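You operate a simulated robot arm through the tools that you are given. There is no shell and no other tool.

Carry out the task below with a simulated two-armed robot. There is one attempt and no reset: what you move stays moved.

JOB
Home the grey machine, then lock pallet block 926 in the small chuck.
Fine: leave the other controls alone.
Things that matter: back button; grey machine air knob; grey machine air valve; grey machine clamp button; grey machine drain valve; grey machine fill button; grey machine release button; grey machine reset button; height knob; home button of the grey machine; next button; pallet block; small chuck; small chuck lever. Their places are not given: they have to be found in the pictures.

It is judged by the outcome, as a careful person would: the job done as asked, and still so three seconds after it is handed in. It fails if anything else is knocked over, pushed out of place, dropped, spilled or broken.

ROBOT AND FRAMES
Two 6-joint arms with two-finger parallel grippers on one trunk that stands fixed in place. Base frame: the origin is at the foot of the trunk, x ahead of it, y to its left, z up. Units: mm, rad, N and s.
The left shoulder is at [280, 185, 1155], the right one opposite. With the tool pointing down near the work surface each hand reaches from about 560 to 940 mm from the base axis, measured 20 degrees to its own side. Payload 1.57 kg a hand.
The tool frame of a hand sits at the grasp point between the pads (the TCP): z along the fingers, y along the line on which they close. The tips reach 30 mm beyond it. Largest opening 80 mm; finger width 17, thickness 12; the body of the gripper, 40 by 82 mm, starts 80 mm behind the TCP.
Orientation is that of the tool frame in the base frame, as [roll, pitch, yaw] about the fixed x, y, z axes, in that order (R = Rz(yaw) Ry(pitch) Rx(roll)). With the fingers straight down and closing along the base's y, the tool's x points along the base's -x, its y along +y and its z along -z.

CONTROLS
- The arms move only by the tool servo_tool. It takes "left_targets", "right_targets" or both (then of equal length, played together; a hand with none holds still); each is a list of rows, each a list of 7 numbers: the shift along the base's x, y, z in m, then the turn, a rotation vector about the base's x, y, z in rad, then the gripper command, from -1 (fully open) to 1 (shut), values between in proportion. In form: [[dx, dy, dz, wx, wy, wz, grip], ...]. A call has 1 to 20 rows; each row shifts and turns the commanded pose from where the row before left it. A row lasts 0.2 s, in which the tool goes at most 50 mm and 0.15 rad; a call with a longer step from one row to the next is refused whole, and so is a gripper value outside its range. Where a pose cannot be reached the arm comes as near as it can. A force on the tool above 90 N (or 10 N above the force at the start of the call, whichever is more), or a blocked arm, ends the call early, and 0.2 s more pass. The fingers move at their own pace (about 153 mm/s each) and stop on an object; they squeeze with about 37 N. The grip force told is the motor's: it shows also when the fingers shut on nothing. Time passes only in rows, and 0.2 s behind the last, so rows that do not move let the fingers close. The reply holds the time, the measured pose of the TCP, the force on the tool along the base axes, the opening and the grip force, in the units named above and with some noise, with the torque about the TCP (base axes, N m) and any sound that the robot's microphone picked up, and new pictures: "views" is both (left out), scene, wrist or none (wrist: the cameras of the hands that moved).
- Cameras (640 x 400 px; columns grow to the right, rows downward): "scene" is now at [221.3, -46.8, 1592]; the picture's right is [-0.60, -0.80, 0.00], its down [-0.62, 0.46, -0.64] and it looks along [0.51, -0.38, -0.77] (base axes); focal length 344 px, centre (320, 200). "left" rides on the left gripper at [72, 7, -122] in its tool frame; the picture's right is [-0.09, 1.00, 0.00], its down [-0.84, -0.08, -0.54] and it looks along [-0.54, -0.05, 0.84] (tool axes); focal length 238 px, centre (320, 200). "right" rides on the right gripper at [72, -7, -122] in its tool frame; the picture's right is [0.09, 1.00, 0.00], its down [-0.84, 0.08, -0.54] and it looks along [-0.54, 0.05, 0.84] (tool axes); focal length 238 px, centre (320, 200).
- move_column(by): slides the trunk up (or, below 0, down) by that many mm; the arms and the scene camera ride with it, the base frame stays. It gives what a move gives, with no picture.
- turn_head(pan, tilt): turns the head with the scene camera to pan (to the left, within 1.501 rad either way) and tilt (down, from -0.506 to 1.204), counted from straight ahead of the robot. It gives what a move gives, and a new picture of the scene camera.
- locate(camera, pixels): there is no depth. For up to 12 entries [column, row, z] of the newest picture of that camera ("zoom" is the newest enlarged one), the place [x, y] in the base frame at which the ray of that pixel passes the height z, good to about 2 mm. It takes no simulated time.
- close_up(camera, box): a new picture of the part [left, top, right, bottom] of that camera's present view, enlarged. It takes no simulated time.
- sign_off(): hands the job in; it is judged then, once.

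Leave the grippers open and the arms clear of the work at the hand-in unless told otherwise.

The tools are called after ">>>" as name(argument=value, ...) on one line, values as JSON. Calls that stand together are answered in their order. servo_tool: Moves the arms, as the interface text tells. Its arguments: {"type":"object","properties":{"left_targets":{"type":"array","items":{"type":"array","items":{"type":"number"}}},"right_targets":{"type":"array","items":{"type":"array","items":{"type":"number"}}},"views":{"type":"string","enum":["both","scene","wrist","none"]}},"required":[]} The other tools are called the same way: move_column (by) moves the trunk up or down; turn_head (pan, tilt) turns the head that bears the scene camera; locate (camera, pixels) gives the place at which the rays of pixels pass given heights; close_up (camera, box) takes an enlarged picture of a part of a camera's view; sign_off () hands the job in.

At the start:

```text
clock: 0.0
left_tcp_pos: [570.8, -62.8, 1290.6]
left_tcp_rot: [3.14, -0.001, 3.141]
left_contact_force: [0.4, -0.4, -0.7]
left_moment: [-0.03, -0.01, 0.01]
left_width: 80.0
left_grasp_force: 0.0
right_tcp_pos: [420.6, -440.8, 1254.4]
right_tcp_rot: [3.141, -0.001, -3.141]
right_contact_force: [0.7, -0.7, 0.0]
right_moment: [-0.01, 0.0, 0.01]
right_width: 80.0
right_grasp_force: 0.0
trunk travel left (down, up): [-850.0, 140.0]
head pan, tilt (commanded): [-0.644, 0.883]
```

scene: 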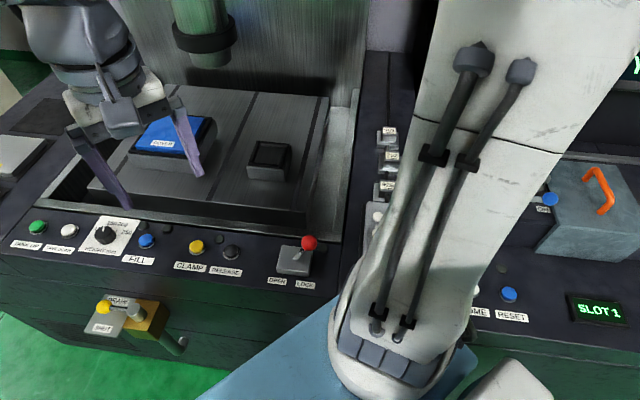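
right: 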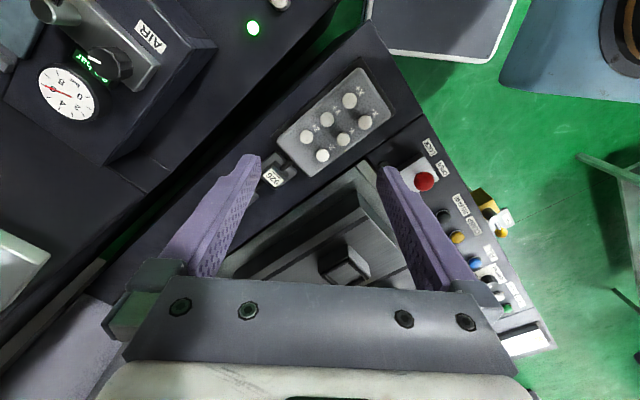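
left: 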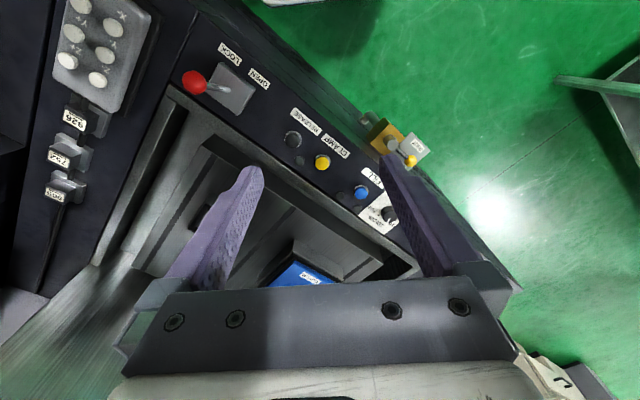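

I see two machines: one on the left with a bed, buttons and OPEN/LOCK lever, and another on the right with HOME/RESET, "SLOT 1" display. First I look around with the head to find the machines' colours and names.

>>> turn_head(pan=-1.2, tilt=0.7)

```text
clock: 1.0
left_tcp_pos: [571.0, -61.3, 1289.1]
left_tcp_rot: [3.141, 0.0, -3.141]
left_contact_force: [-0.2, 0.3, 0.8]
left_moment: [0.01, -0.01, 0.01]
left_width: 80.0
left_grasp_force: 0.2
right_tcp_pos: [420.4, -441.3, 1253.7]
right_tcp_rot: [3.141, 0.002, -3.14]
right_contact_force: [0.0, 0.1, 0.0]
right_moment: [-0.04, 0.02, 0.02]
right_width: 80.1
right_grasp_force: 0.0
trunk travel left (down, up): [-850.0, 140.0]
head pan, tilt (commanded): [-1.201, 0.7]
```

scene: 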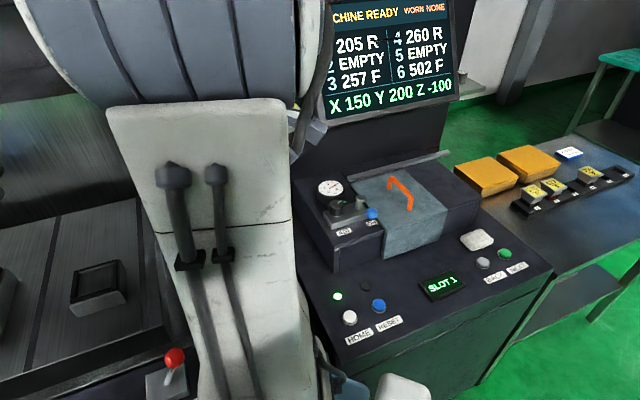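

The right console shows a screen, AIR gauge, HOME, RESET, BACK, NEXT. I enlarge parts of it to read the labels.

>>> close_up(camera="scene", box=[300, 160, 560, 350])

>>> close_up(camera="scene", box=[310, 0, 470, 130])

>>> close_up(camera="scene", box=[450, 120, 640, 230])

```text
2.11 times, centred on (430, 255) of scene
```

zoom: 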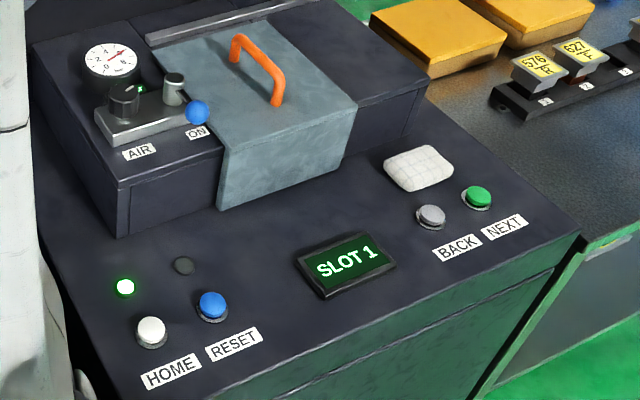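

```text
3.08 times, centred on (390, 65) of scene
```

zoom: 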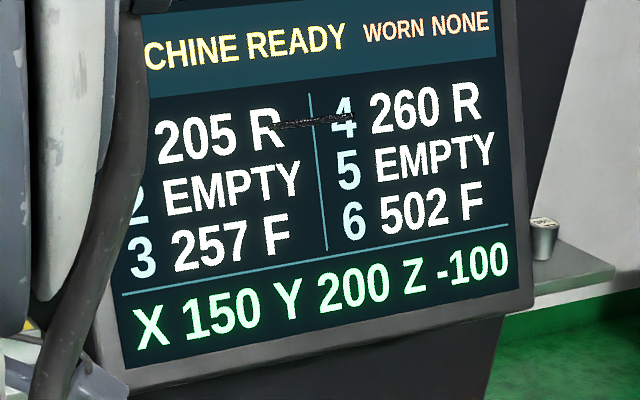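

```text
3.37 times, centred on (545, 175) of scene
```

zoom: 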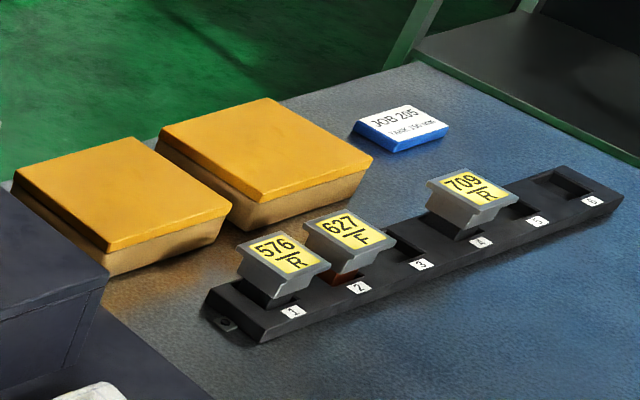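

The screen reads "...CHINE READY", X 150 Y 200 Z -100. Now I look at the rest of the room, toward the left.

>>> turn_head(pan=-0.3, tilt=0.7)

>>> turn_head(pan=0.6, tilt=0.7)

>>> turn_head(pan=1.4, tilt=0.7)

>>> turn_head(pan=-0.6, tilt=0.2)

```text
clock: 2.2
left_tcp_pos: [571.1, -62.7, 1289.0]
left_tcp_rot: [-3.141, 0.0, 3.141]
left_contact_force: [-0.5, 0.1, 0.0]
left_moment: [-0.04, -0.01, 0.02]
left_width: 80.0
left_grasp_force: 0.0
right_tcp_pos: [420.5, -441.5, 1252.8]
right_tcp_rot: [-3.141, -0.001, -3.141]
right_contact_force: [-0.2, 0.4, -0.3]
right_moment: [0.02, -0.05, 0.0]
right_width: 80.1
right_grasp_force: 0.1
trunk travel left (down, up): [-850.0, 140.0]
head pan, tilt (commanded): [-0.3, 0.7]
```

scene: 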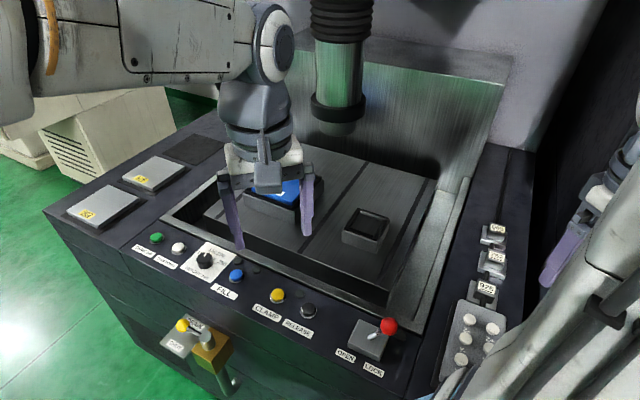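

```text
clock: 3.4
left_tcp_pos: [571.1, -61.2, 1288.5]
left_tcp_rot: [3.141, 0.001, -3.142]
left_contact_force: [-0.2, -0.4, -0.3]
left_moment: [0.03, 0.0, 0.01]
left_width: 80.0
left_grasp_force: 0.1
right_tcp_pos: [420.1, -440.4, 1253.6]
right_tcp_rot: [-3.141, -0.001, 3.141]
right_contact_force: [0.7, 0.2, 0.0]
right_moment: [0.0, -0.05, 0.0]
right_width: 80.2
right_grasp_force: 0.0
trunk travel left (down, up): [-850.0, 140.0]
head pan, tilt (commanded): [0.6, 0.7]
```

scene: 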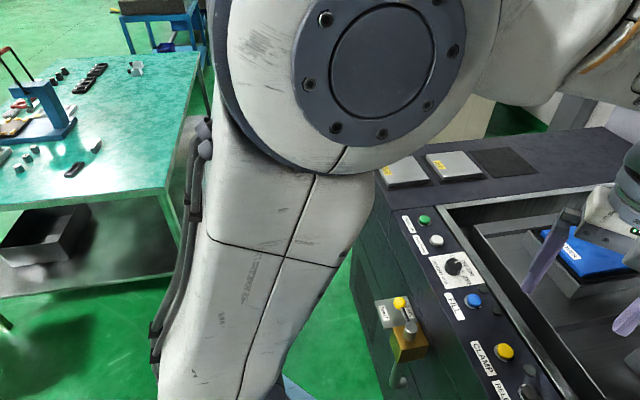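

```text
clock: 4.5
left_tcp_pos: [571.3, -62.6, 1288.5]
left_tcp_rot: [3.139, 0.0, 3.14]
left_contact_force: [-0.2, 0.6, 0.4]
left_moment: [-0.02, -0.01, 0.01]
left_width: 80.1
left_grasp_force: 0.0
right_tcp_pos: [419.6, -440.5, 1254.6]
right_tcp_rot: [3.141, 0.002, 3.141]
right_contact_force: [-0.1, 0.9, 0.0]
right_moment: [0.0, 0.04, -0.02]
right_width: 80.1
right_grasp_force: 0.1
trunk travel left (down, up): [-850.0, 140.0]
head pan, tilt (commanded): [1.4, 0.7]
```

scene: 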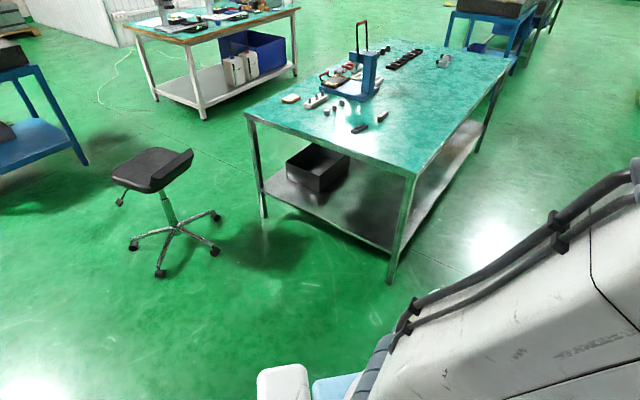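

```text
clock: 6.4
left_tcp_pos: [571.4, -61.9, 1289.1]
left_tcp_rot: [-3.14, -0.001, -3.14]
left_contact_force: [-0.7, -0.7, 0.6]
left_moment: [0.02, -0.04, -0.01]
left_width: 80.0
left_grasp_force: 0.0
right_tcp_pos: [419.6, -441.3, 1253.8]
right_tcp_rot: [3.141, 0.001, 3.141]
right_contact_force: [0.5, -0.1, -0.4]
right_moment: [-0.01, 0.04, -0.01]
right_width: 80.0
right_grasp_force: 0.2
trunk travel left (down, up): [-850.0, 140.0]
head pan, tilt (commanded): [-0.6, 0.201]
```

scene: 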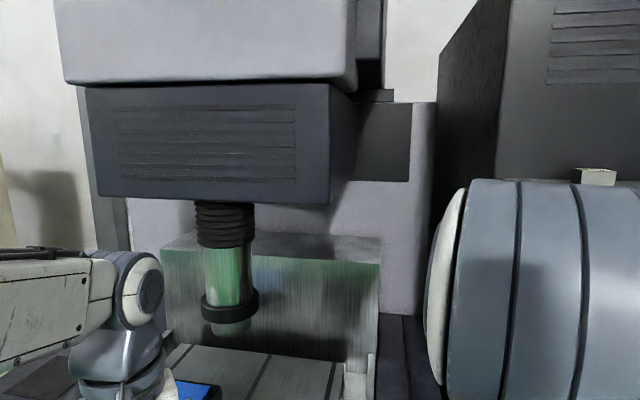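

Only one area with HOME so far. I look down at the left machine's panel to read all labels and find the pallet block and small chuck.

>>> turn_head(pan=-0.4, tilt=0.8)

>>> close_up(camera="scene", box=[0, 160, 320, 360])

>>> close_up(camera="scene", box=[320, 130, 560, 380])

>>> close_up(camera="left", box=[30, 0, 430, 250])

>>> close_up(camera="right", box=[220, 50, 420, 300])

```text
clock: 7.4
left_tcp_pos: [571.6, -61.4, 1288.2]
left_tcp_rot: [3.141, -0.001, -3.141]
left_contact_force: [0.1, 0.9, 0.0]
left_moment: [0.02, -0.02, 0.01]
left_width: 79.8
left_grasp_force: 0.0
right_tcp_pos: [420.2, -441.2, 1252.8]
right_tcp_rot: [3.141, 0.0, 3.141]
right_contact_force: [0.8, -0.3, 0.1]
right_moment: [0.02, 0.0, 0.02]
right_width: 80.1
right_grasp_force: 0.0
trunk travel left (down, up): [-850.0, 140.0]
head pan, tilt (commanded): [-0.4, 0.799]
```

scene: 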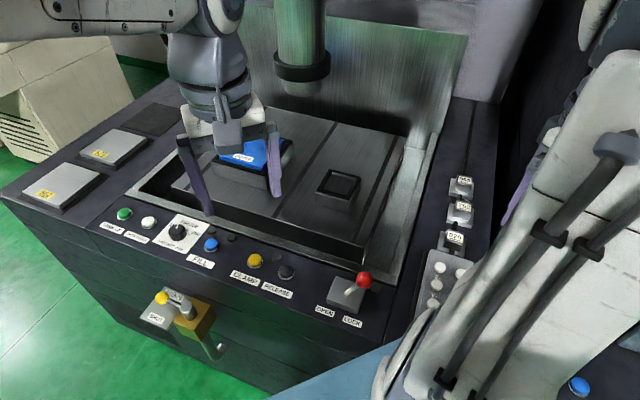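

```text
2.00 times, centred on (160, 260) of scene
```

zoom: 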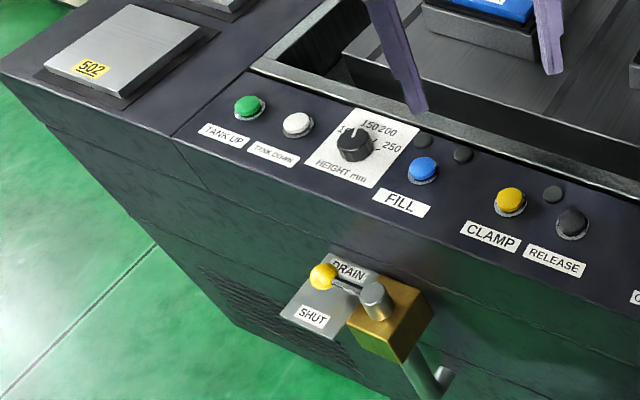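

```text
1.60 times, centred on (440, 255) of scene
```

zoom: 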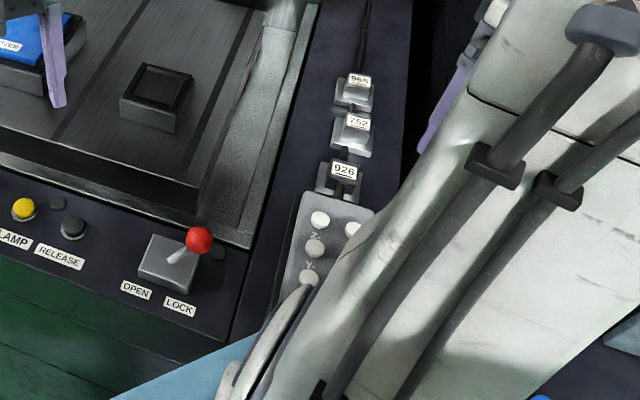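

```text
1.60 times, centred on (230, 125) of left
```

zoom: 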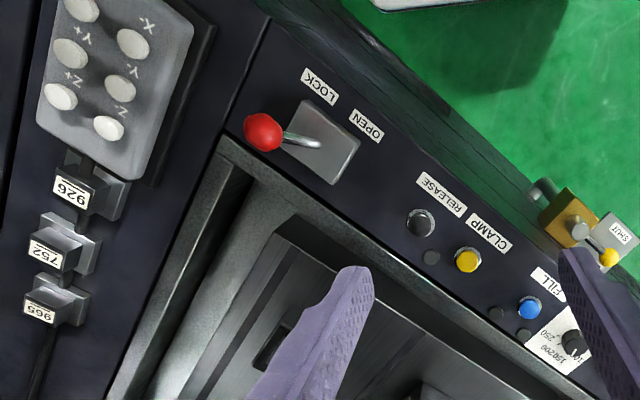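

```text
1.60 times, centred on (320, 175) of right
```

zoom: 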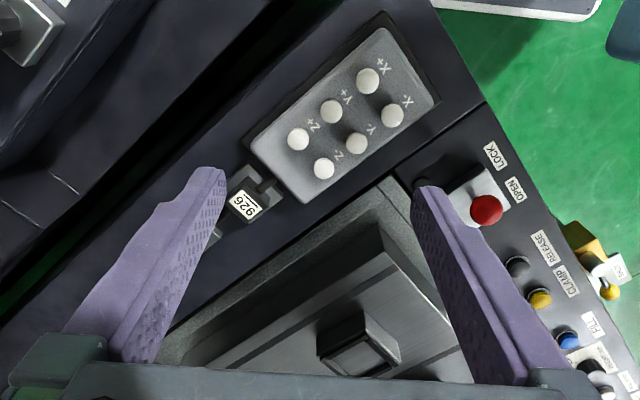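

The lever with the red ball (scene 363,279) leans toward LOCK; the small dark square chuck stands on the bed at scene (340,186); blocks 926/752/965 sit on a rail at the right (scene 455,237). I triangulate heights using several cameras.

>>> locate(camera="scene", pixels=[[363, 279, 700], [363, 279, 1000], [254, 260, 700], [254, 260, 1000], [455, 237, 700], [455, 237, 1000], [340, 186, 700], [340, 186, 1000]])

>>> locate(camera="left", pixels=[[195, 82, 700], [195, 82, 1000], [322, 162, 700], [322, 162, 1000], [74, 120, 700], [74, 120, 1000]])

>>> locate(camera="right", pixels=[[425, 181, 700], [425, 181, 1000], [457, 237, 700], [457, 237, 1000], [272, 178, 700], [272, 178, 1000], [345, 264, 700], [345, 264, 1000]])

```text
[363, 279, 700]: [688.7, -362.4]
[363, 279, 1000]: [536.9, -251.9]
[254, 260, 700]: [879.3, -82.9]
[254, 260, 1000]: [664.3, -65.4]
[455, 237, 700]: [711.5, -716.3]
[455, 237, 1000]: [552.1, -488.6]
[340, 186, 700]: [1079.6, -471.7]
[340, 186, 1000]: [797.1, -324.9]
```

```text
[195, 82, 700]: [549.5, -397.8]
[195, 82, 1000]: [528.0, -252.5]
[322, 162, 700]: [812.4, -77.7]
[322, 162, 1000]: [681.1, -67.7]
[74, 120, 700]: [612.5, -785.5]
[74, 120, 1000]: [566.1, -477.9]
```

```text
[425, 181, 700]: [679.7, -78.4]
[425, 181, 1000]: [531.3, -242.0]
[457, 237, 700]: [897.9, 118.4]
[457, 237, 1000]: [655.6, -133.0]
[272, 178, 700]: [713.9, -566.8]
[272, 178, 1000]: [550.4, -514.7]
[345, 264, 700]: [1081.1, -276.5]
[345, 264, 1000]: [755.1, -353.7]
```

Triangulated: red lever ball ≈ (526,-244,1017), panel ≈ z 940, block 926's label ≈ (572,-519,962), small chuck ≈ (833,-344,961). First I move the left arm away from the machine before homing, to the left at the same height.

>>> servo_tool(left_targets=[[0, 0.045, 0, 0, 0, 0, -1], [0, 0.045, 0, 0, 0, 0, -1], [0, 0.045, 0, 0, 0, 0, -1], [0, 0.045, 0, 0, 0, 0, -1], [0, 0.045, 0, 0, 0, 0, -1], [0, 0.045, 0, 0, 0, 0, -1], [0, 0.045, 0, 0, 0, 0, -1], [0, 0.045, 0, 0, 0, 0, -1]], views="both")

>>> turn_head(pan=-1.2, tilt=0.95)

```text
clock: 9.2
left_tcp_pos: [569.1, 298.0, 1290.3]
left_tcp_rot: [-3.141, 0.001, 3.139]
left_contact_force: [0.4, -0.2, 0.2]
left_moment: [-0.01, 0.0, 0.02]
left_width: 80.1
left_grasp_force: 0.1
right_tcp_pos: [420.8, -441.3, 1254.6]
right_tcp_rot: [-3.141, -0.001, 3.141]
right_contact_force: [-0.2, 0.4, 0.6]
right_moment: [0.01, -0.02, -0.01]
right_width: 80.0
right_grasp_force: 0.0
trunk travel left (down, up): [-850.0, 140.0]
head pan, tilt (commanded): [-0.4, 0.799]
```

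scene: 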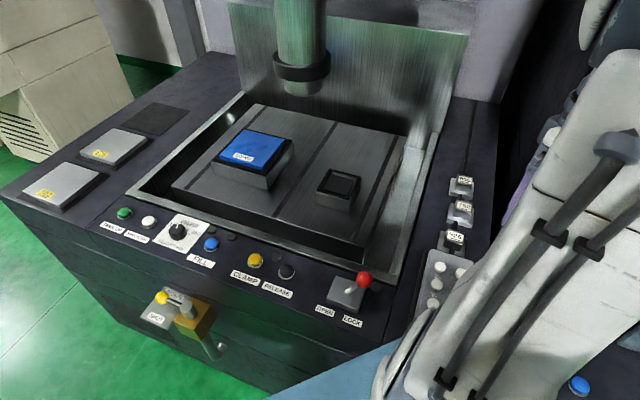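
left: 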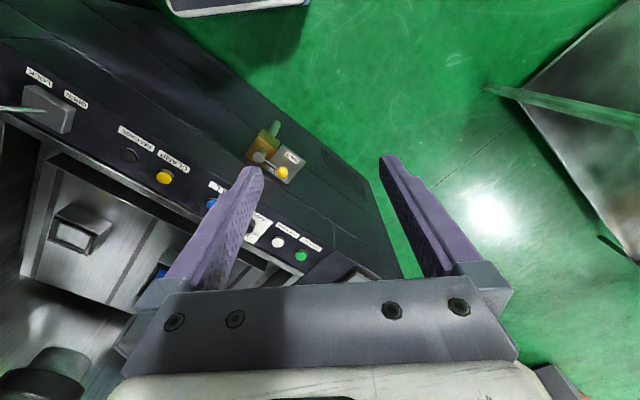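

```text
clock: 10.4
left_tcp_pos: [568.0, 297.3, 1290.3]
left_tcp_rot: [3.14, -0.001, -3.141]
left_contact_force: [0.2, 0.2, -0.4]
left_moment: [0.01, 0.01, 0.0]
left_width: 79.7
left_grasp_force: 0.1
right_tcp_pos: [420.3, -440.8, 1252.8]
right_tcp_rot: [-3.142, -0.001, -3.142]
right_contact_force: [-0.3, 0.4, 0.5]
right_moment: [0.04, 0.03, -0.01]
right_width: 79.8
right_grasp_force: 0.1
trunk travel left (down, up): [-850.0, 140.0]
head pan, tilt (commanded): [-1.201, 0.949]
```

scene: 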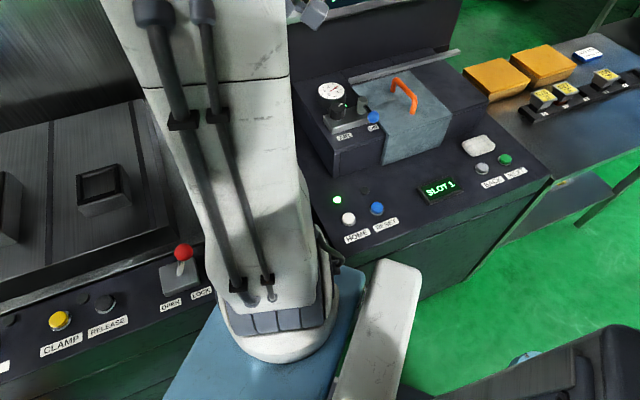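

HOME is the white button at scene (349,218). I triangulate with the right wrist picture (LED at (253,27), HOME at (281,3)).

>>> locate(camera="scene", pixels=[[349, 218, 900], [349, 218, 1000], [337, 200, 900], [337, 200, 1000], [376, 209, 900], [376, 209, 1000], [482, 168, 940], [432, 190, 940]])

>>> locate(camera="right", pixels=[[281, 3, 900], [281, 3, 1000], [253, 27, 900], [253, 27, 1000]])

>>> close_up(camera="scene", box=[300, 130, 540, 270])

>>> close_up(camera="right", box=[30, 0, 300, 130])

```text
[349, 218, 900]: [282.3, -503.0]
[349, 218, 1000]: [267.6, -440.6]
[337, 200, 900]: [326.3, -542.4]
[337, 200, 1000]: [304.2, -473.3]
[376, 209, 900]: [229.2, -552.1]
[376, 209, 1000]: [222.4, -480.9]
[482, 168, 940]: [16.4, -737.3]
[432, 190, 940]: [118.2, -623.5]
```

```text
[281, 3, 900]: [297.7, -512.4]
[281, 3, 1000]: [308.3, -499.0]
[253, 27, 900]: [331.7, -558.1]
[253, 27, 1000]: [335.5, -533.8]
```

```text
2.67 times, centred on (420, 200) of scene
```

zoom: 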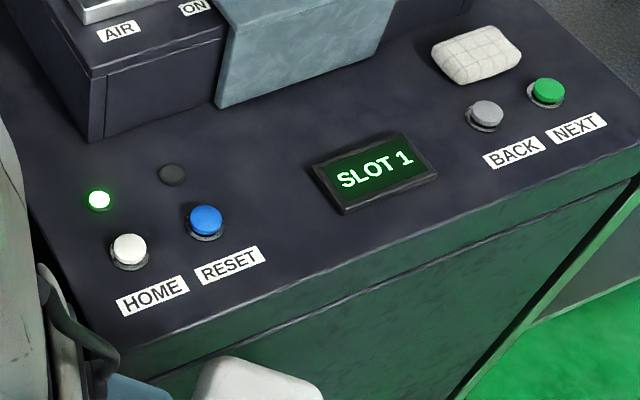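

```text
2.37 times, centred on (165, 65) of right
```

zoom: 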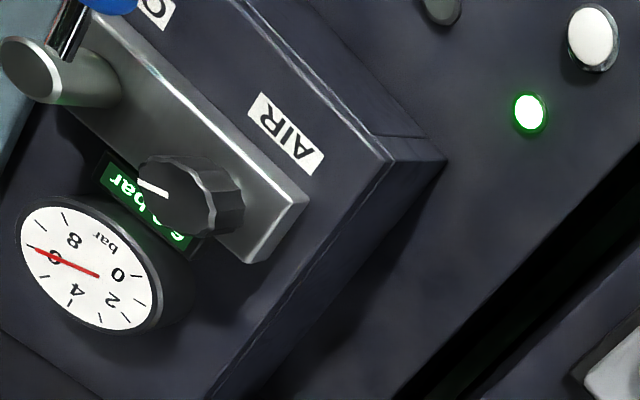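

HOME is at about (286,-517) with its top near z 875. The air gauge reads about 6 bar. I shut the right fingers and move the right hand to above HOME at a safe height (z≈1080) for a better look.

>>> servo_tool(right_targets=[[-0.02, -0.01, -0.02, 0, 0, 0, 1], [-0.025, -0.014, -0.035, 0, 0, 0, 1], [-0.025, -0.014, -0.035, 0, 0, 0, 1], [-0.025, -0.014, -0.035, 0, 0, 0, 1], [-0.02, -0.014, -0.03, 0, 0, 0, 1], [-0.015, -0.01, -0.02, 0, 0, 0, 1]], views="both")

```text
clock: 11.8
left_tcp_pos: [569.7, 298.6, 1291.2]
left_tcp_rot: [3.142, 0.0, -3.141]
left_contact_force: [0.3, 0.3, -0.4]
left_moment: [0.02, 0.03, -0.02]
left_width: 80.2
left_grasp_force: 0.0
right_tcp_pos: [293.2, -516.3, 1078.2]
right_tcp_rot: [-3.141, 0.0, -3.141]
right_contact_force: [0.0, 0.1, 0.2]
right_moment: [0.0, 0.01, -0.01]
right_width: 0.0
right_grasp_force: 20.7
trunk travel left (down, up): [-850.0, 140.0]
head pan, tilt (commanded): [-1.201, 0.949]
```

scene: 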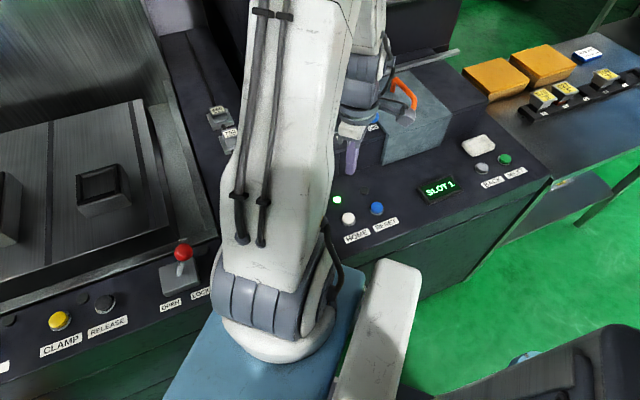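
right: 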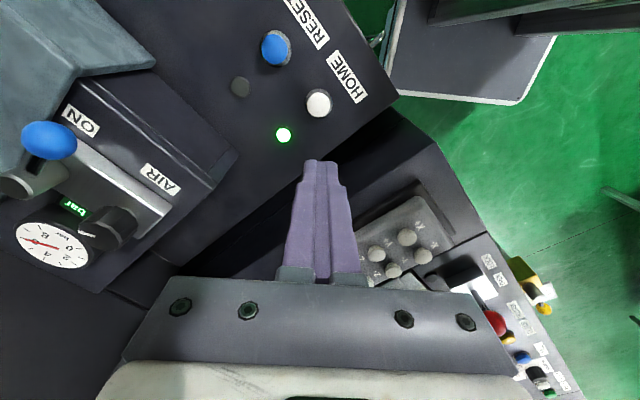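

HOME appears in the right picture at (319,103), in the scene at (349,218). I triangulate again.

>>> locate(camera="right", pixels=[[319, 103, 860], [319, 103, 900], [319, 103, 940], [276, 48, 880], [283, 135, 870], [283, 135, 900]])

>>> locate(camera="scene", pixels=[[348.5, 218, 860], [348.5, 218, 900], [348.5, 218, 940], [337, 200, 870], [337, 200, 900]])

>>> close_up(camera="right", box=[200, 0, 440, 150])

```text
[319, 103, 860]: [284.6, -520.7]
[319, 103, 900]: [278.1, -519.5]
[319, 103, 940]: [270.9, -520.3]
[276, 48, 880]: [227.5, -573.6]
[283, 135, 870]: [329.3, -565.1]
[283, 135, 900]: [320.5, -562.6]
```

```text
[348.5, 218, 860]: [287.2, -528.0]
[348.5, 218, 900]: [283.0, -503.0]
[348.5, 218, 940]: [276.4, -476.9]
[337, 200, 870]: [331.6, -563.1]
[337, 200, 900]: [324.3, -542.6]
```

```text
2.67 times, centred on (320, 75) of right
```

zoom: 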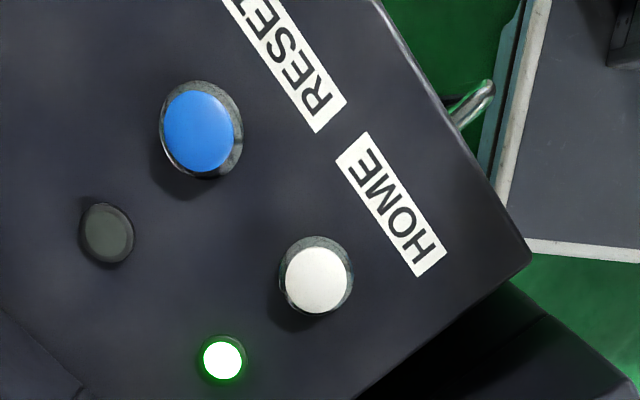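

HOME centre ≈ (284,-520), button top ≈ z 874–880. I descend to put the fingertips ~25 mm above the button.

>>> servo_tool(right_targets=[[-0.005, -0.002, -0.04, 0, 0, 0, 1], [-0.004, -0.002, -0.04, 0, 0, 0, 1], [0, 0, -0.04, 0, 0, 0, 1], [0, 0, -0.025, 0, 0, 0, 1], [0, 0, 0, 0, 0, 0, 1]], views="both")

```text
clock: 13.0
left_tcp_pos: [569.2, 298.2, 1289.8]
left_tcp_rot: [-3.142, 0.0, 3.141]
left_contact_force: [-0.3, -0.4, -0.7]
left_moment: [0.0, 0.02, 0.01]
left_width: 80.1
left_grasp_force: 0.2
right_tcp_pos: [280.9, -518.5, 931.4]
right_tcp_rot: [-3.14, -0.001, -3.141]
right_contact_force: [0.3, -0.2, -0.8]
right_moment: [0.0, -0.01, -0.01]
right_width: 0.1
right_grasp_force: 21.0
trunk travel left (down, up): [-850.0, 140.0]
head pan, tilt (commanded): [-1.201, 0.949]
```

scene: 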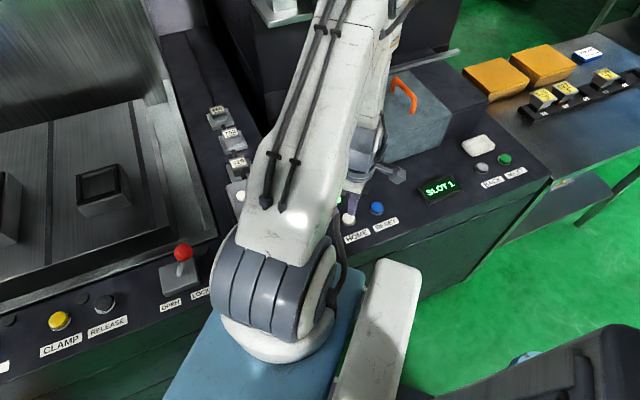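
right: 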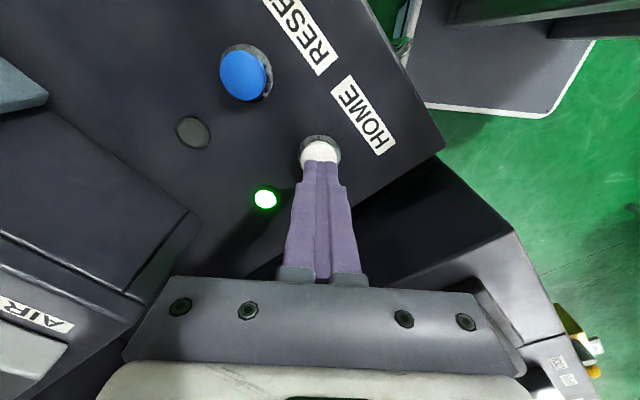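

HOME is right ahead of the fingertips at right (320,150). I check its place from here.

>>> locate(camera="right", pixels=[[320, 150, 870], [320, 150, 880], [320, 158, 880], [265, 199, 870]])

>>> close_up(camera="right", box=[240, 100, 400, 220])

>>> close_up(camera="scene", box=[300, 150, 420, 250])

```text
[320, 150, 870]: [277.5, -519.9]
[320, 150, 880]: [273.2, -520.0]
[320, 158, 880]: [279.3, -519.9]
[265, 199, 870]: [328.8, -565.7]
```

```text
3.33 times, centred on (320, 160) of right
```

zoom: 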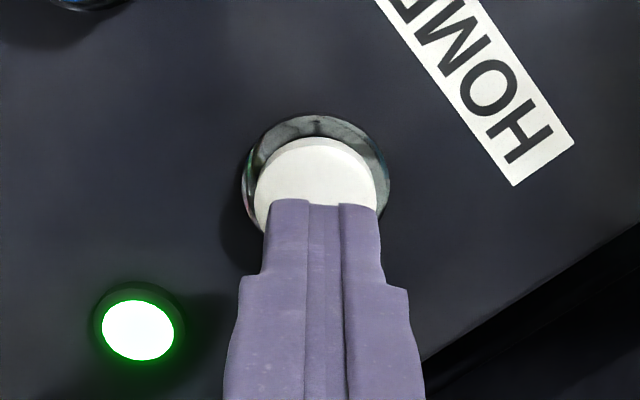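

```text
4.00 times, centred on (360, 200) of scene
```

zoom: 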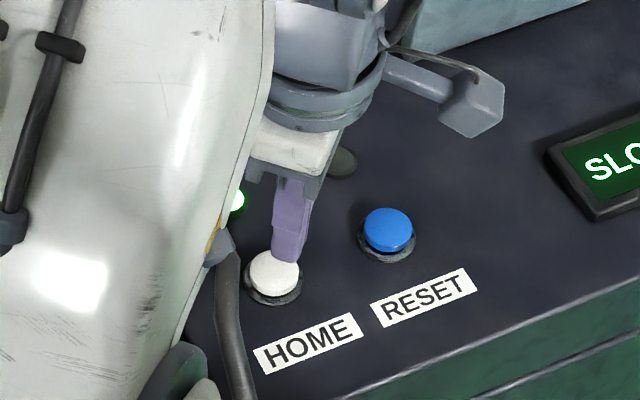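

The button cap is centred near (280,-520), directly under the closed tips. I lower in small steps to make contact.

>>> servo_tool(right_targets=[[0, -0.001, -0.007, 0, 0, 0, 1], [0, 0, -0.006, 0, 0, 0, 1], [0, 0, -0.003, 0, 0, 0, 1], [0, 0, -0.002, 0, 0, 0, 1], [0, 0, -0.002, 0, 0, 0, 1]], views="both")

```text
clock: 14.2
left_tcp_pos: [567.0, 298.0, 1289.8]
left_tcp_rot: [-3.141, 0.001, -3.141]
left_contact_force: [0.6, -0.7, 0.0]
left_moment: [-0.02, 0.0, 0.01]
left_width: 80.1
left_grasp_force: 0.1
right_tcp_pos: [282.7, -521.1, 913.9]
right_tcp_rot: [-3.141, 0.0, 3.141]
right_contact_force: [-0.2, 1.4, 0.8]
right_moment: [0.01, 0.0, 0.0]
right_width: 0.0
right_grasp_force: 21.1
trunk travel left (down, up): [-850.0, 140.0]
head pan, tilt (commanded): [-1.201, 0.949]
```

scene: 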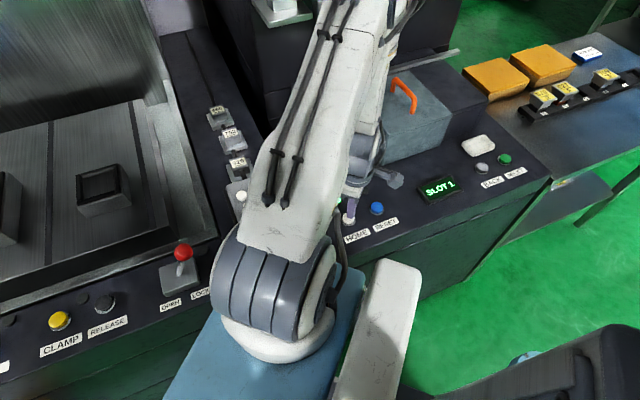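
right: 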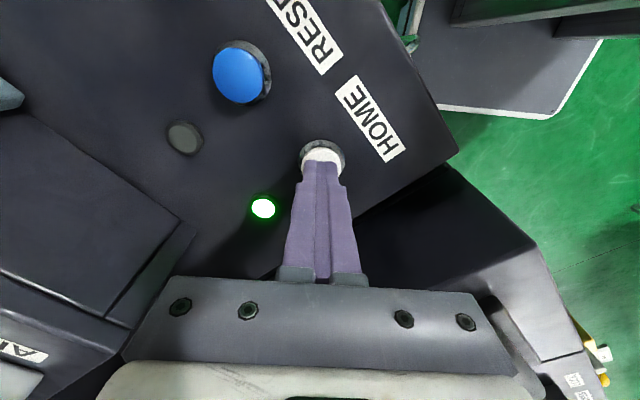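

No contact yet (0.8 N). I keep lowering in 2 mm steps.

>>> servo_tool(right_targets=[[0, 0, -0.002, 0, 0, 0, 1], [0, 0, -0.002, 0, 0, 0, 1], [0, 0, -0.002, 0, 0, 0, 1]], views="wrist")

```text
clock: 15.0
left_tcp_pos: [568.4, 297.8, 1289.4]
left_tcp_rot: [-3.141, 0.0, -3.14]
left_contact_force: [0.1, -0.8, 0.1]
left_moment: [-0.02, 0.02, 0.0]
left_width: 79.9
left_grasp_force: 0.0
right_tcp_pos: [279.3, -521.8, 908.4]
right_tcp_rot: [-3.141, 0.0, -3.141]
right_contact_force: [-0.5, 0.4, 0.4]
right_moment: [0.0, 0.02, -0.03]
right_width: 0.0
right_grasp_force: 21.6
trunk travel left (down, up): [-850.0, 140.0]
head pan, tilt (commanded): [-1.201, 0.949]
```

right: 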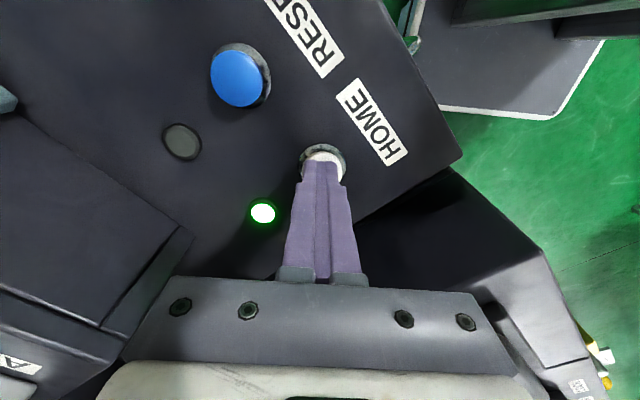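

Still no contact (tip at about z 878). I go on down with 2 mm steps.

>>> servo_tool(right_targets=[[0, 0, -0.002, 0, 0, 0, 1], [0, 0, -0.002, 0, 0, 0, 1]], views="both")

```text
clock: 15.6
left_tcp_pos: [568.9, 297.5, 1290.2]
left_tcp_rot: [3.141, 0.001, -3.141]
left_contact_force: [-1.3, -0.1, -0.3]
left_moment: [-0.02, 0.02, 0.01]
left_width: 80.0
left_grasp_force: 0.1
right_tcp_pos: [280.0, -522.3, 902.9]
right_tcp_rot: [-3.141, 0.0, 3.14]
right_contact_force: [0.1, -0.1, 1.6]
right_moment: [0.0, 0.03, 0.03]
right_width: 0.0
right_grasp_force: 21.3
trunk travel left (down, up): [-850.0, 140.0]
head pan, tilt (commanded): [-1.201, 0.949]
```

scene: 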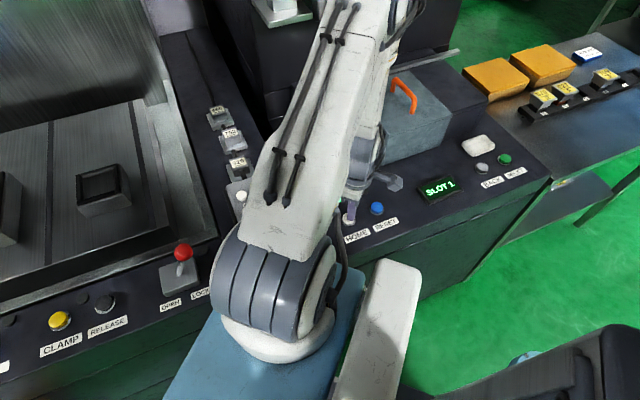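
right: 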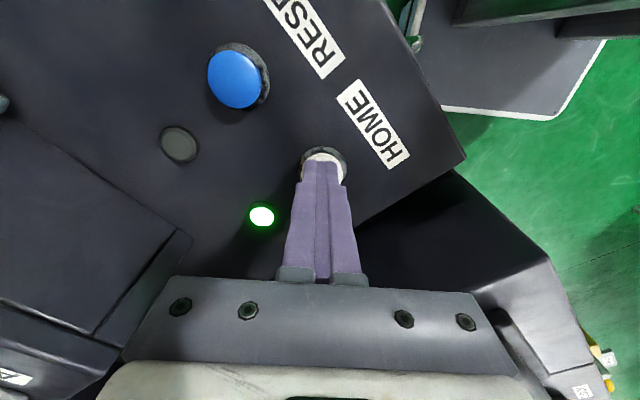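

Force 1.6 N: contact is probably starting at TCP z ≈ 903. I press a few mm more.

>>> servo_tool(right_targets=[[0, 0, -0.002, 0, 0, 0, 1], [0, 0, -0.002, 0, 0, 0, 1], [0, 0, 0, 0, 0, 0, 1]], views="both")

```text
clock: 16.4
left_tcp_pos: [567.3, 299.0, 1290.5]
left_tcp_rot: [3.141, 0.002, 3.141]
left_contact_force: [0.4, 0.5, 0.6]
left_moment: [-0.06, -0.01, 0.02]
left_width: 80.1
left_grasp_force: 0.1
right_tcp_pos: [281.2, -521.1, 899.8]
right_tcp_rot: [-3.141, 0.0, 3.141]
right_contact_force: [-2.2, 0.5, 4.5]
right_moment: [-0.01, 0.06, -0.02]
right_width: 0.1
right_grasp_force: 21.2
trunk travel left (down, up): [-850.0, 140.0]
head pan, tilt (commanded): [-1.201, 0.949]
heard: click
```

scene: 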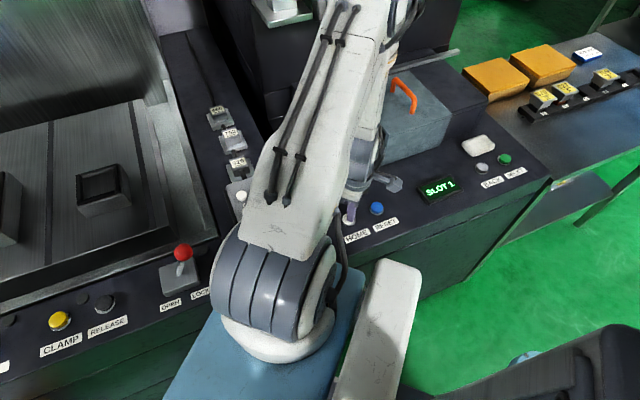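
right: 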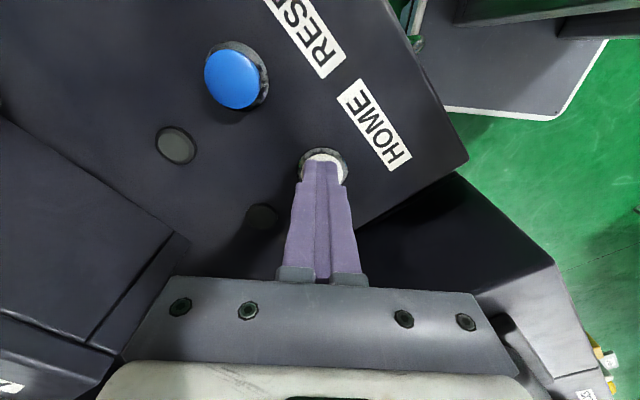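

A click was heard and the green lamp went dark — the press registered. I raise the hand off the button straight up.

>>> servo_tool(right_targets=[[0, 0, 0.015, 0, 0, 0, 1], [0, 0, 0.04, 0, 0, 0, 1], [0, 0, 0.045, 0, 0, 0, 1], [0, 0, 0.045, 0, 0, 0, 1], [0, 0, 0.045, 0, 0, 0, 1], [0, 0, 0.0, 0, 0, 0, 1]], views="both")

>>> turn_head(pan=-1.1, tilt=0.5)

```text
clock: 17.8
left_tcp_pos: [568.7, 298.8, 1290.6]
left_tcp_rot: [3.141, 0.0, -3.142]
left_contact_force: [0.9, -0.1, -1.0]
left_moment: [0.0, 0.05, 0.01]
left_width: 80.0
left_grasp_force: 0.1
right_tcp_pos: [285.6, -519.4, 1089.8]
right_tcp_rot: [-3.141, 0.0, 3.14]
right_contact_force: [-1.0, 0.3, -1.0]
right_moment: [-0.03, 0.0, -0.05]
right_width: 0.0
right_grasp_force: 21.3
trunk travel left (down, up): [-850.0, 140.0]
head pan, tilt (commanded): [-1.201, 0.949]
```

scene: 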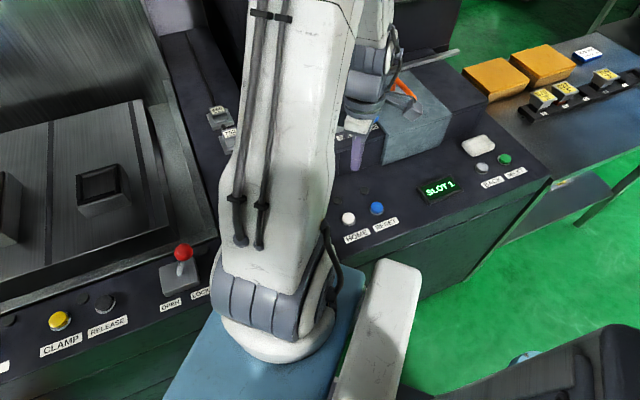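
right: 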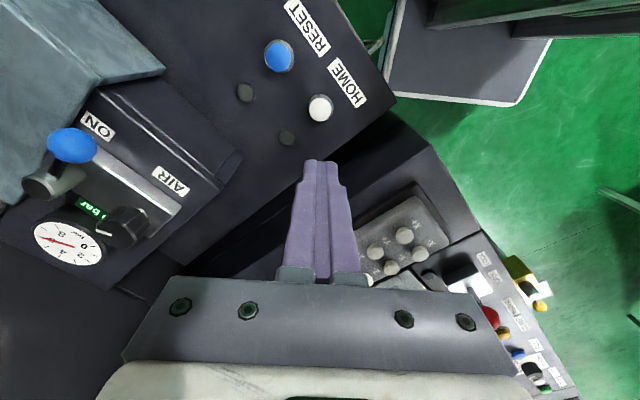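

```text
clock: 18.7
left_tcp_pos: [569.2, 297.3, 1289.8]
left_tcp_rot: [3.14, 0.0, 3.141]
left_contact_force: [0.6, -0.1, 0.2]
left_moment: [0.02, 0.05, 0.0]
left_width: 79.6
left_grasp_force: 0.1
right_tcp_pos: [285.4, -520.0, 1090.1]
right_tcp_rot: [3.142, 0.0, -3.141]
right_contact_force: [0.6, 0.1, -0.2]
right_moment: [0.0, 0.0, 0.02]
right_width: 0.1
right_grasp_force: 21.6
trunk travel left (down, up): [-850.0, 140.0]
head pan, tilt (commanded): [-1.1, 0.499]
```

scene: 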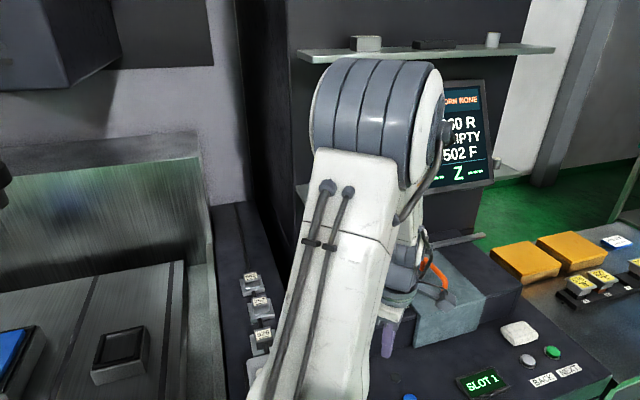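

The screen now shows dashes for the position (homing running). I look at the spindle while time passes, then read the screen again.

>>> turn_head(pan=-0.6, tilt=0.5)

>>> turn_head(pan=-1.45, tilt=0.5)

```text
clock: 19.6
left_tcp_pos: [568.7, 298.9, 1290.7]
left_tcp_rot: [-3.141, 0.0, -3.141]
left_contact_force: [0.2, -0.4, 0.3]
left_moment: [0.0, 0.03, 0.0]
left_width: 79.8
left_grasp_force: 0.0
right_tcp_pos: [285.0, -520.9, 1090.4]
right_tcp_rot: [3.141, 0.0, -3.141]
right_contact_force: [-0.8, -0.8, 0.8]
right_moment: [0.01, 0.01, -0.03]
right_width: 0.0
right_grasp_force: 21.4
trunk travel left (down, up): [-850.0, 140.0]
head pan, tilt (commanded): [-0.6, 0.499]
```

scene: 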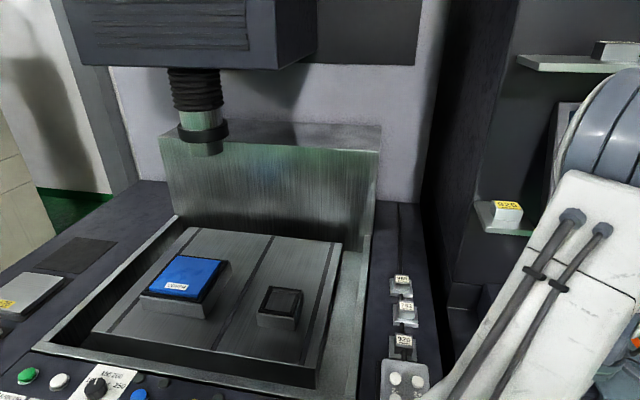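

```text
clock: 20.8
left_tcp_pos: [569.3, 298.6, 1291.1]
left_tcp_rot: [3.141, 0.0, 3.141]
left_contact_force: [0.2, -0.8, -0.3]
left_moment: [-0.01, -0.02, 0.0]
left_width: 80.0
left_grasp_force: 0.1
right_tcp_pos: [284.9, -520.3, 1089.3]
right_tcp_rot: [-3.14, 0.0, 3.141]
right_contact_force: [-0.1, 0.4, 0.1]
right_moment: [-0.02, 0.0, 0.0]
right_width: 0.0
right_grasp_force: 21.3
trunk travel left (down, up): [-850.0, 140.0]
head pan, tilt (commanded): [-1.45, 0.499]
```

scene: 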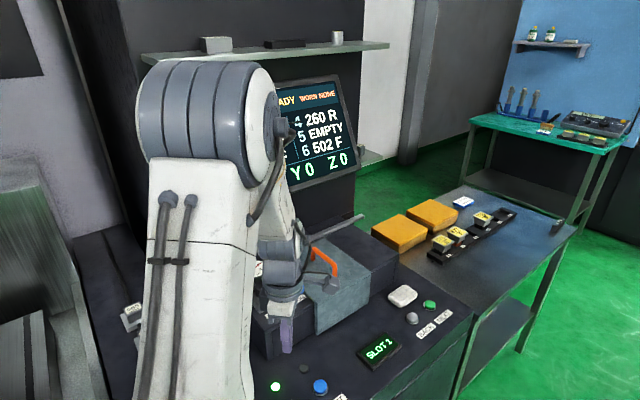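

The screen reads READY with Y 0 Z 0 and the lamp is green again: homed. I saw a yellow-tagged thing on a shelf; I look there and at the blocks again to be sure which is 926.

>>> close_up(camera="scene", box=[260, 80, 360, 200])

>>> turn_head(pan=-0.65, tilt=0.75)

>>> close_up(camera="scene", box=[330, 60, 560, 280])

>>> close_up(camera="scene", box=[160, 100, 360, 330])

```text
3.33 times, centred on (310, 140) of scene
```

zoom: 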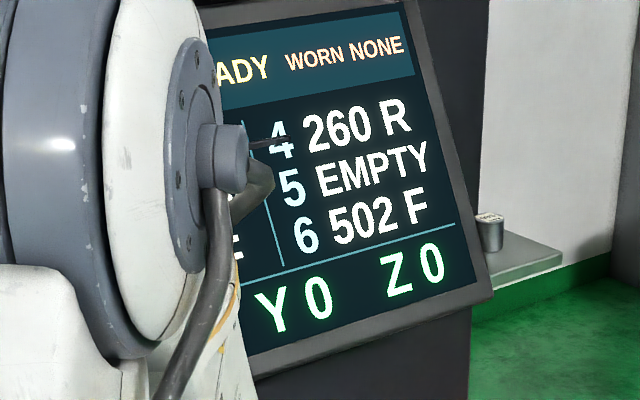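

```text
clock: 21.9
left_tcp_pos: [568.3, 298.2, 1290.4]
left_tcp_rot: [3.14, 0.001, -3.141]
left_contact_force: [0.2, 0.1, 0.4]
left_moment: [0.02, -0.03, 0.03]
left_width: 79.8
left_grasp_force: 0.1
right_tcp_pos: [284.0, -520.2, 1088.9]
right_tcp_rot: [3.141, 0.0, 3.141]
right_contact_force: [-0.3, 0.4, -0.4]
right_moment: [-0.01, -0.04, 0.0]
right_width: 0.0
right_grasp_force: 21.4
trunk travel left (down, up): [-850.0, 140.0]
head pan, tilt (commanded): [-0.649, 0.75]
```

scene: 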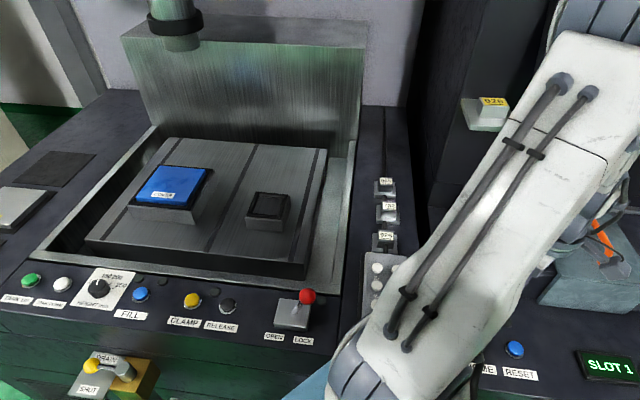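

```text
1.82 times, centred on (445, 170) of scene
```

zoom: 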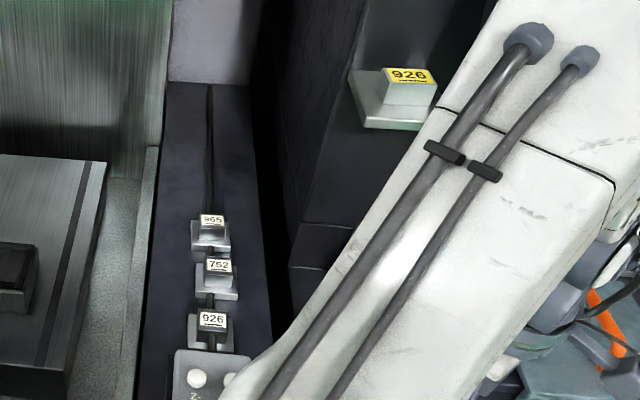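

```text
1.74 times, centred on (260, 215) of scene
```

zoom: 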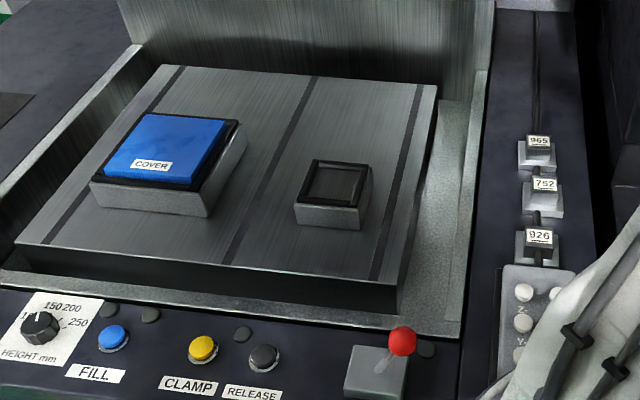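

There are two things marked 926: one with a yellow tag on a shelf at scene (492,108), and one with a white tag on the rail at (385,238). I enlarge both to see what they are.

>>> close_up(camera="scene", box=[455, 80, 525, 135])

>>> close_up(camera="scene", box=[360, 165, 420, 260])

>>> close_up(camera="scene", box=[230, 170, 310, 240])

>>> close_up(camera="scene", box=[260, 270, 350, 350])

```text
7.27 times, centred on (490, 108) of scene
```

zoom: 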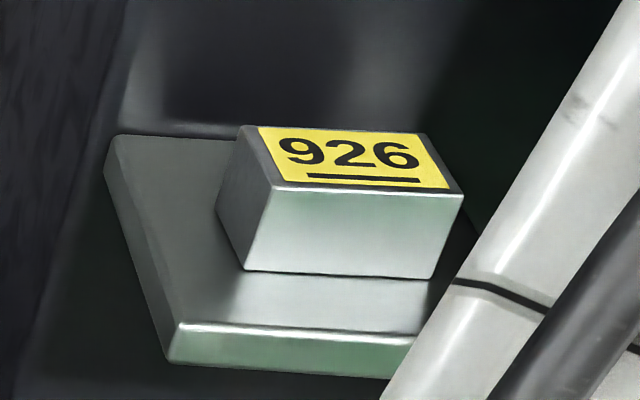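

```text
4.21 times, centred on (390, 212) of scene
```

zoom: 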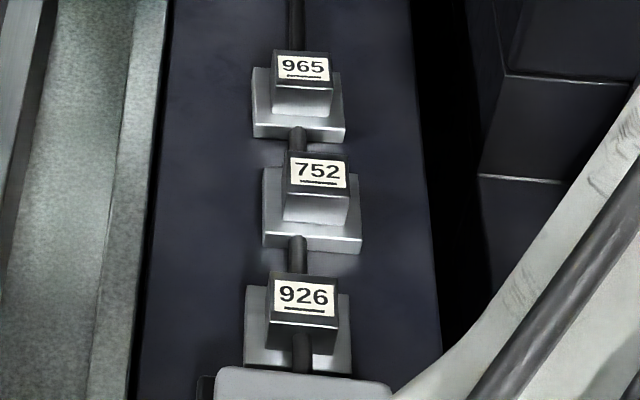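

```text
5.71 times, centred on (270, 205) of scene
```

zoom: 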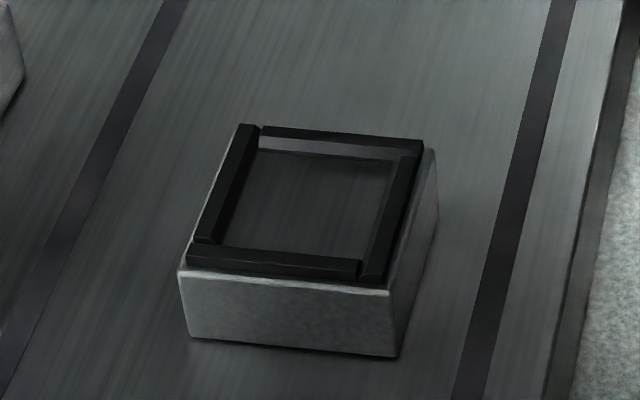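

```text
5.00 times, centred on (305, 310) of scene
```

zoom: 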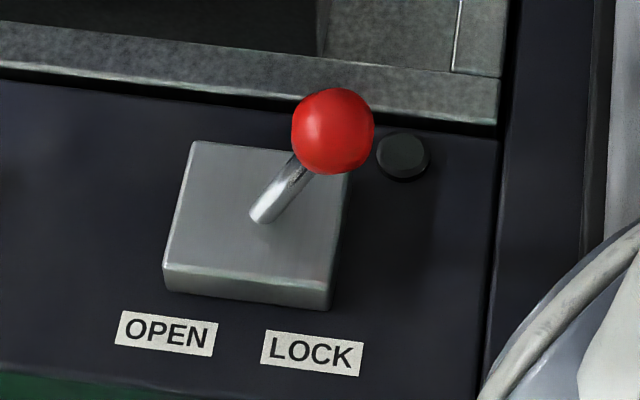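

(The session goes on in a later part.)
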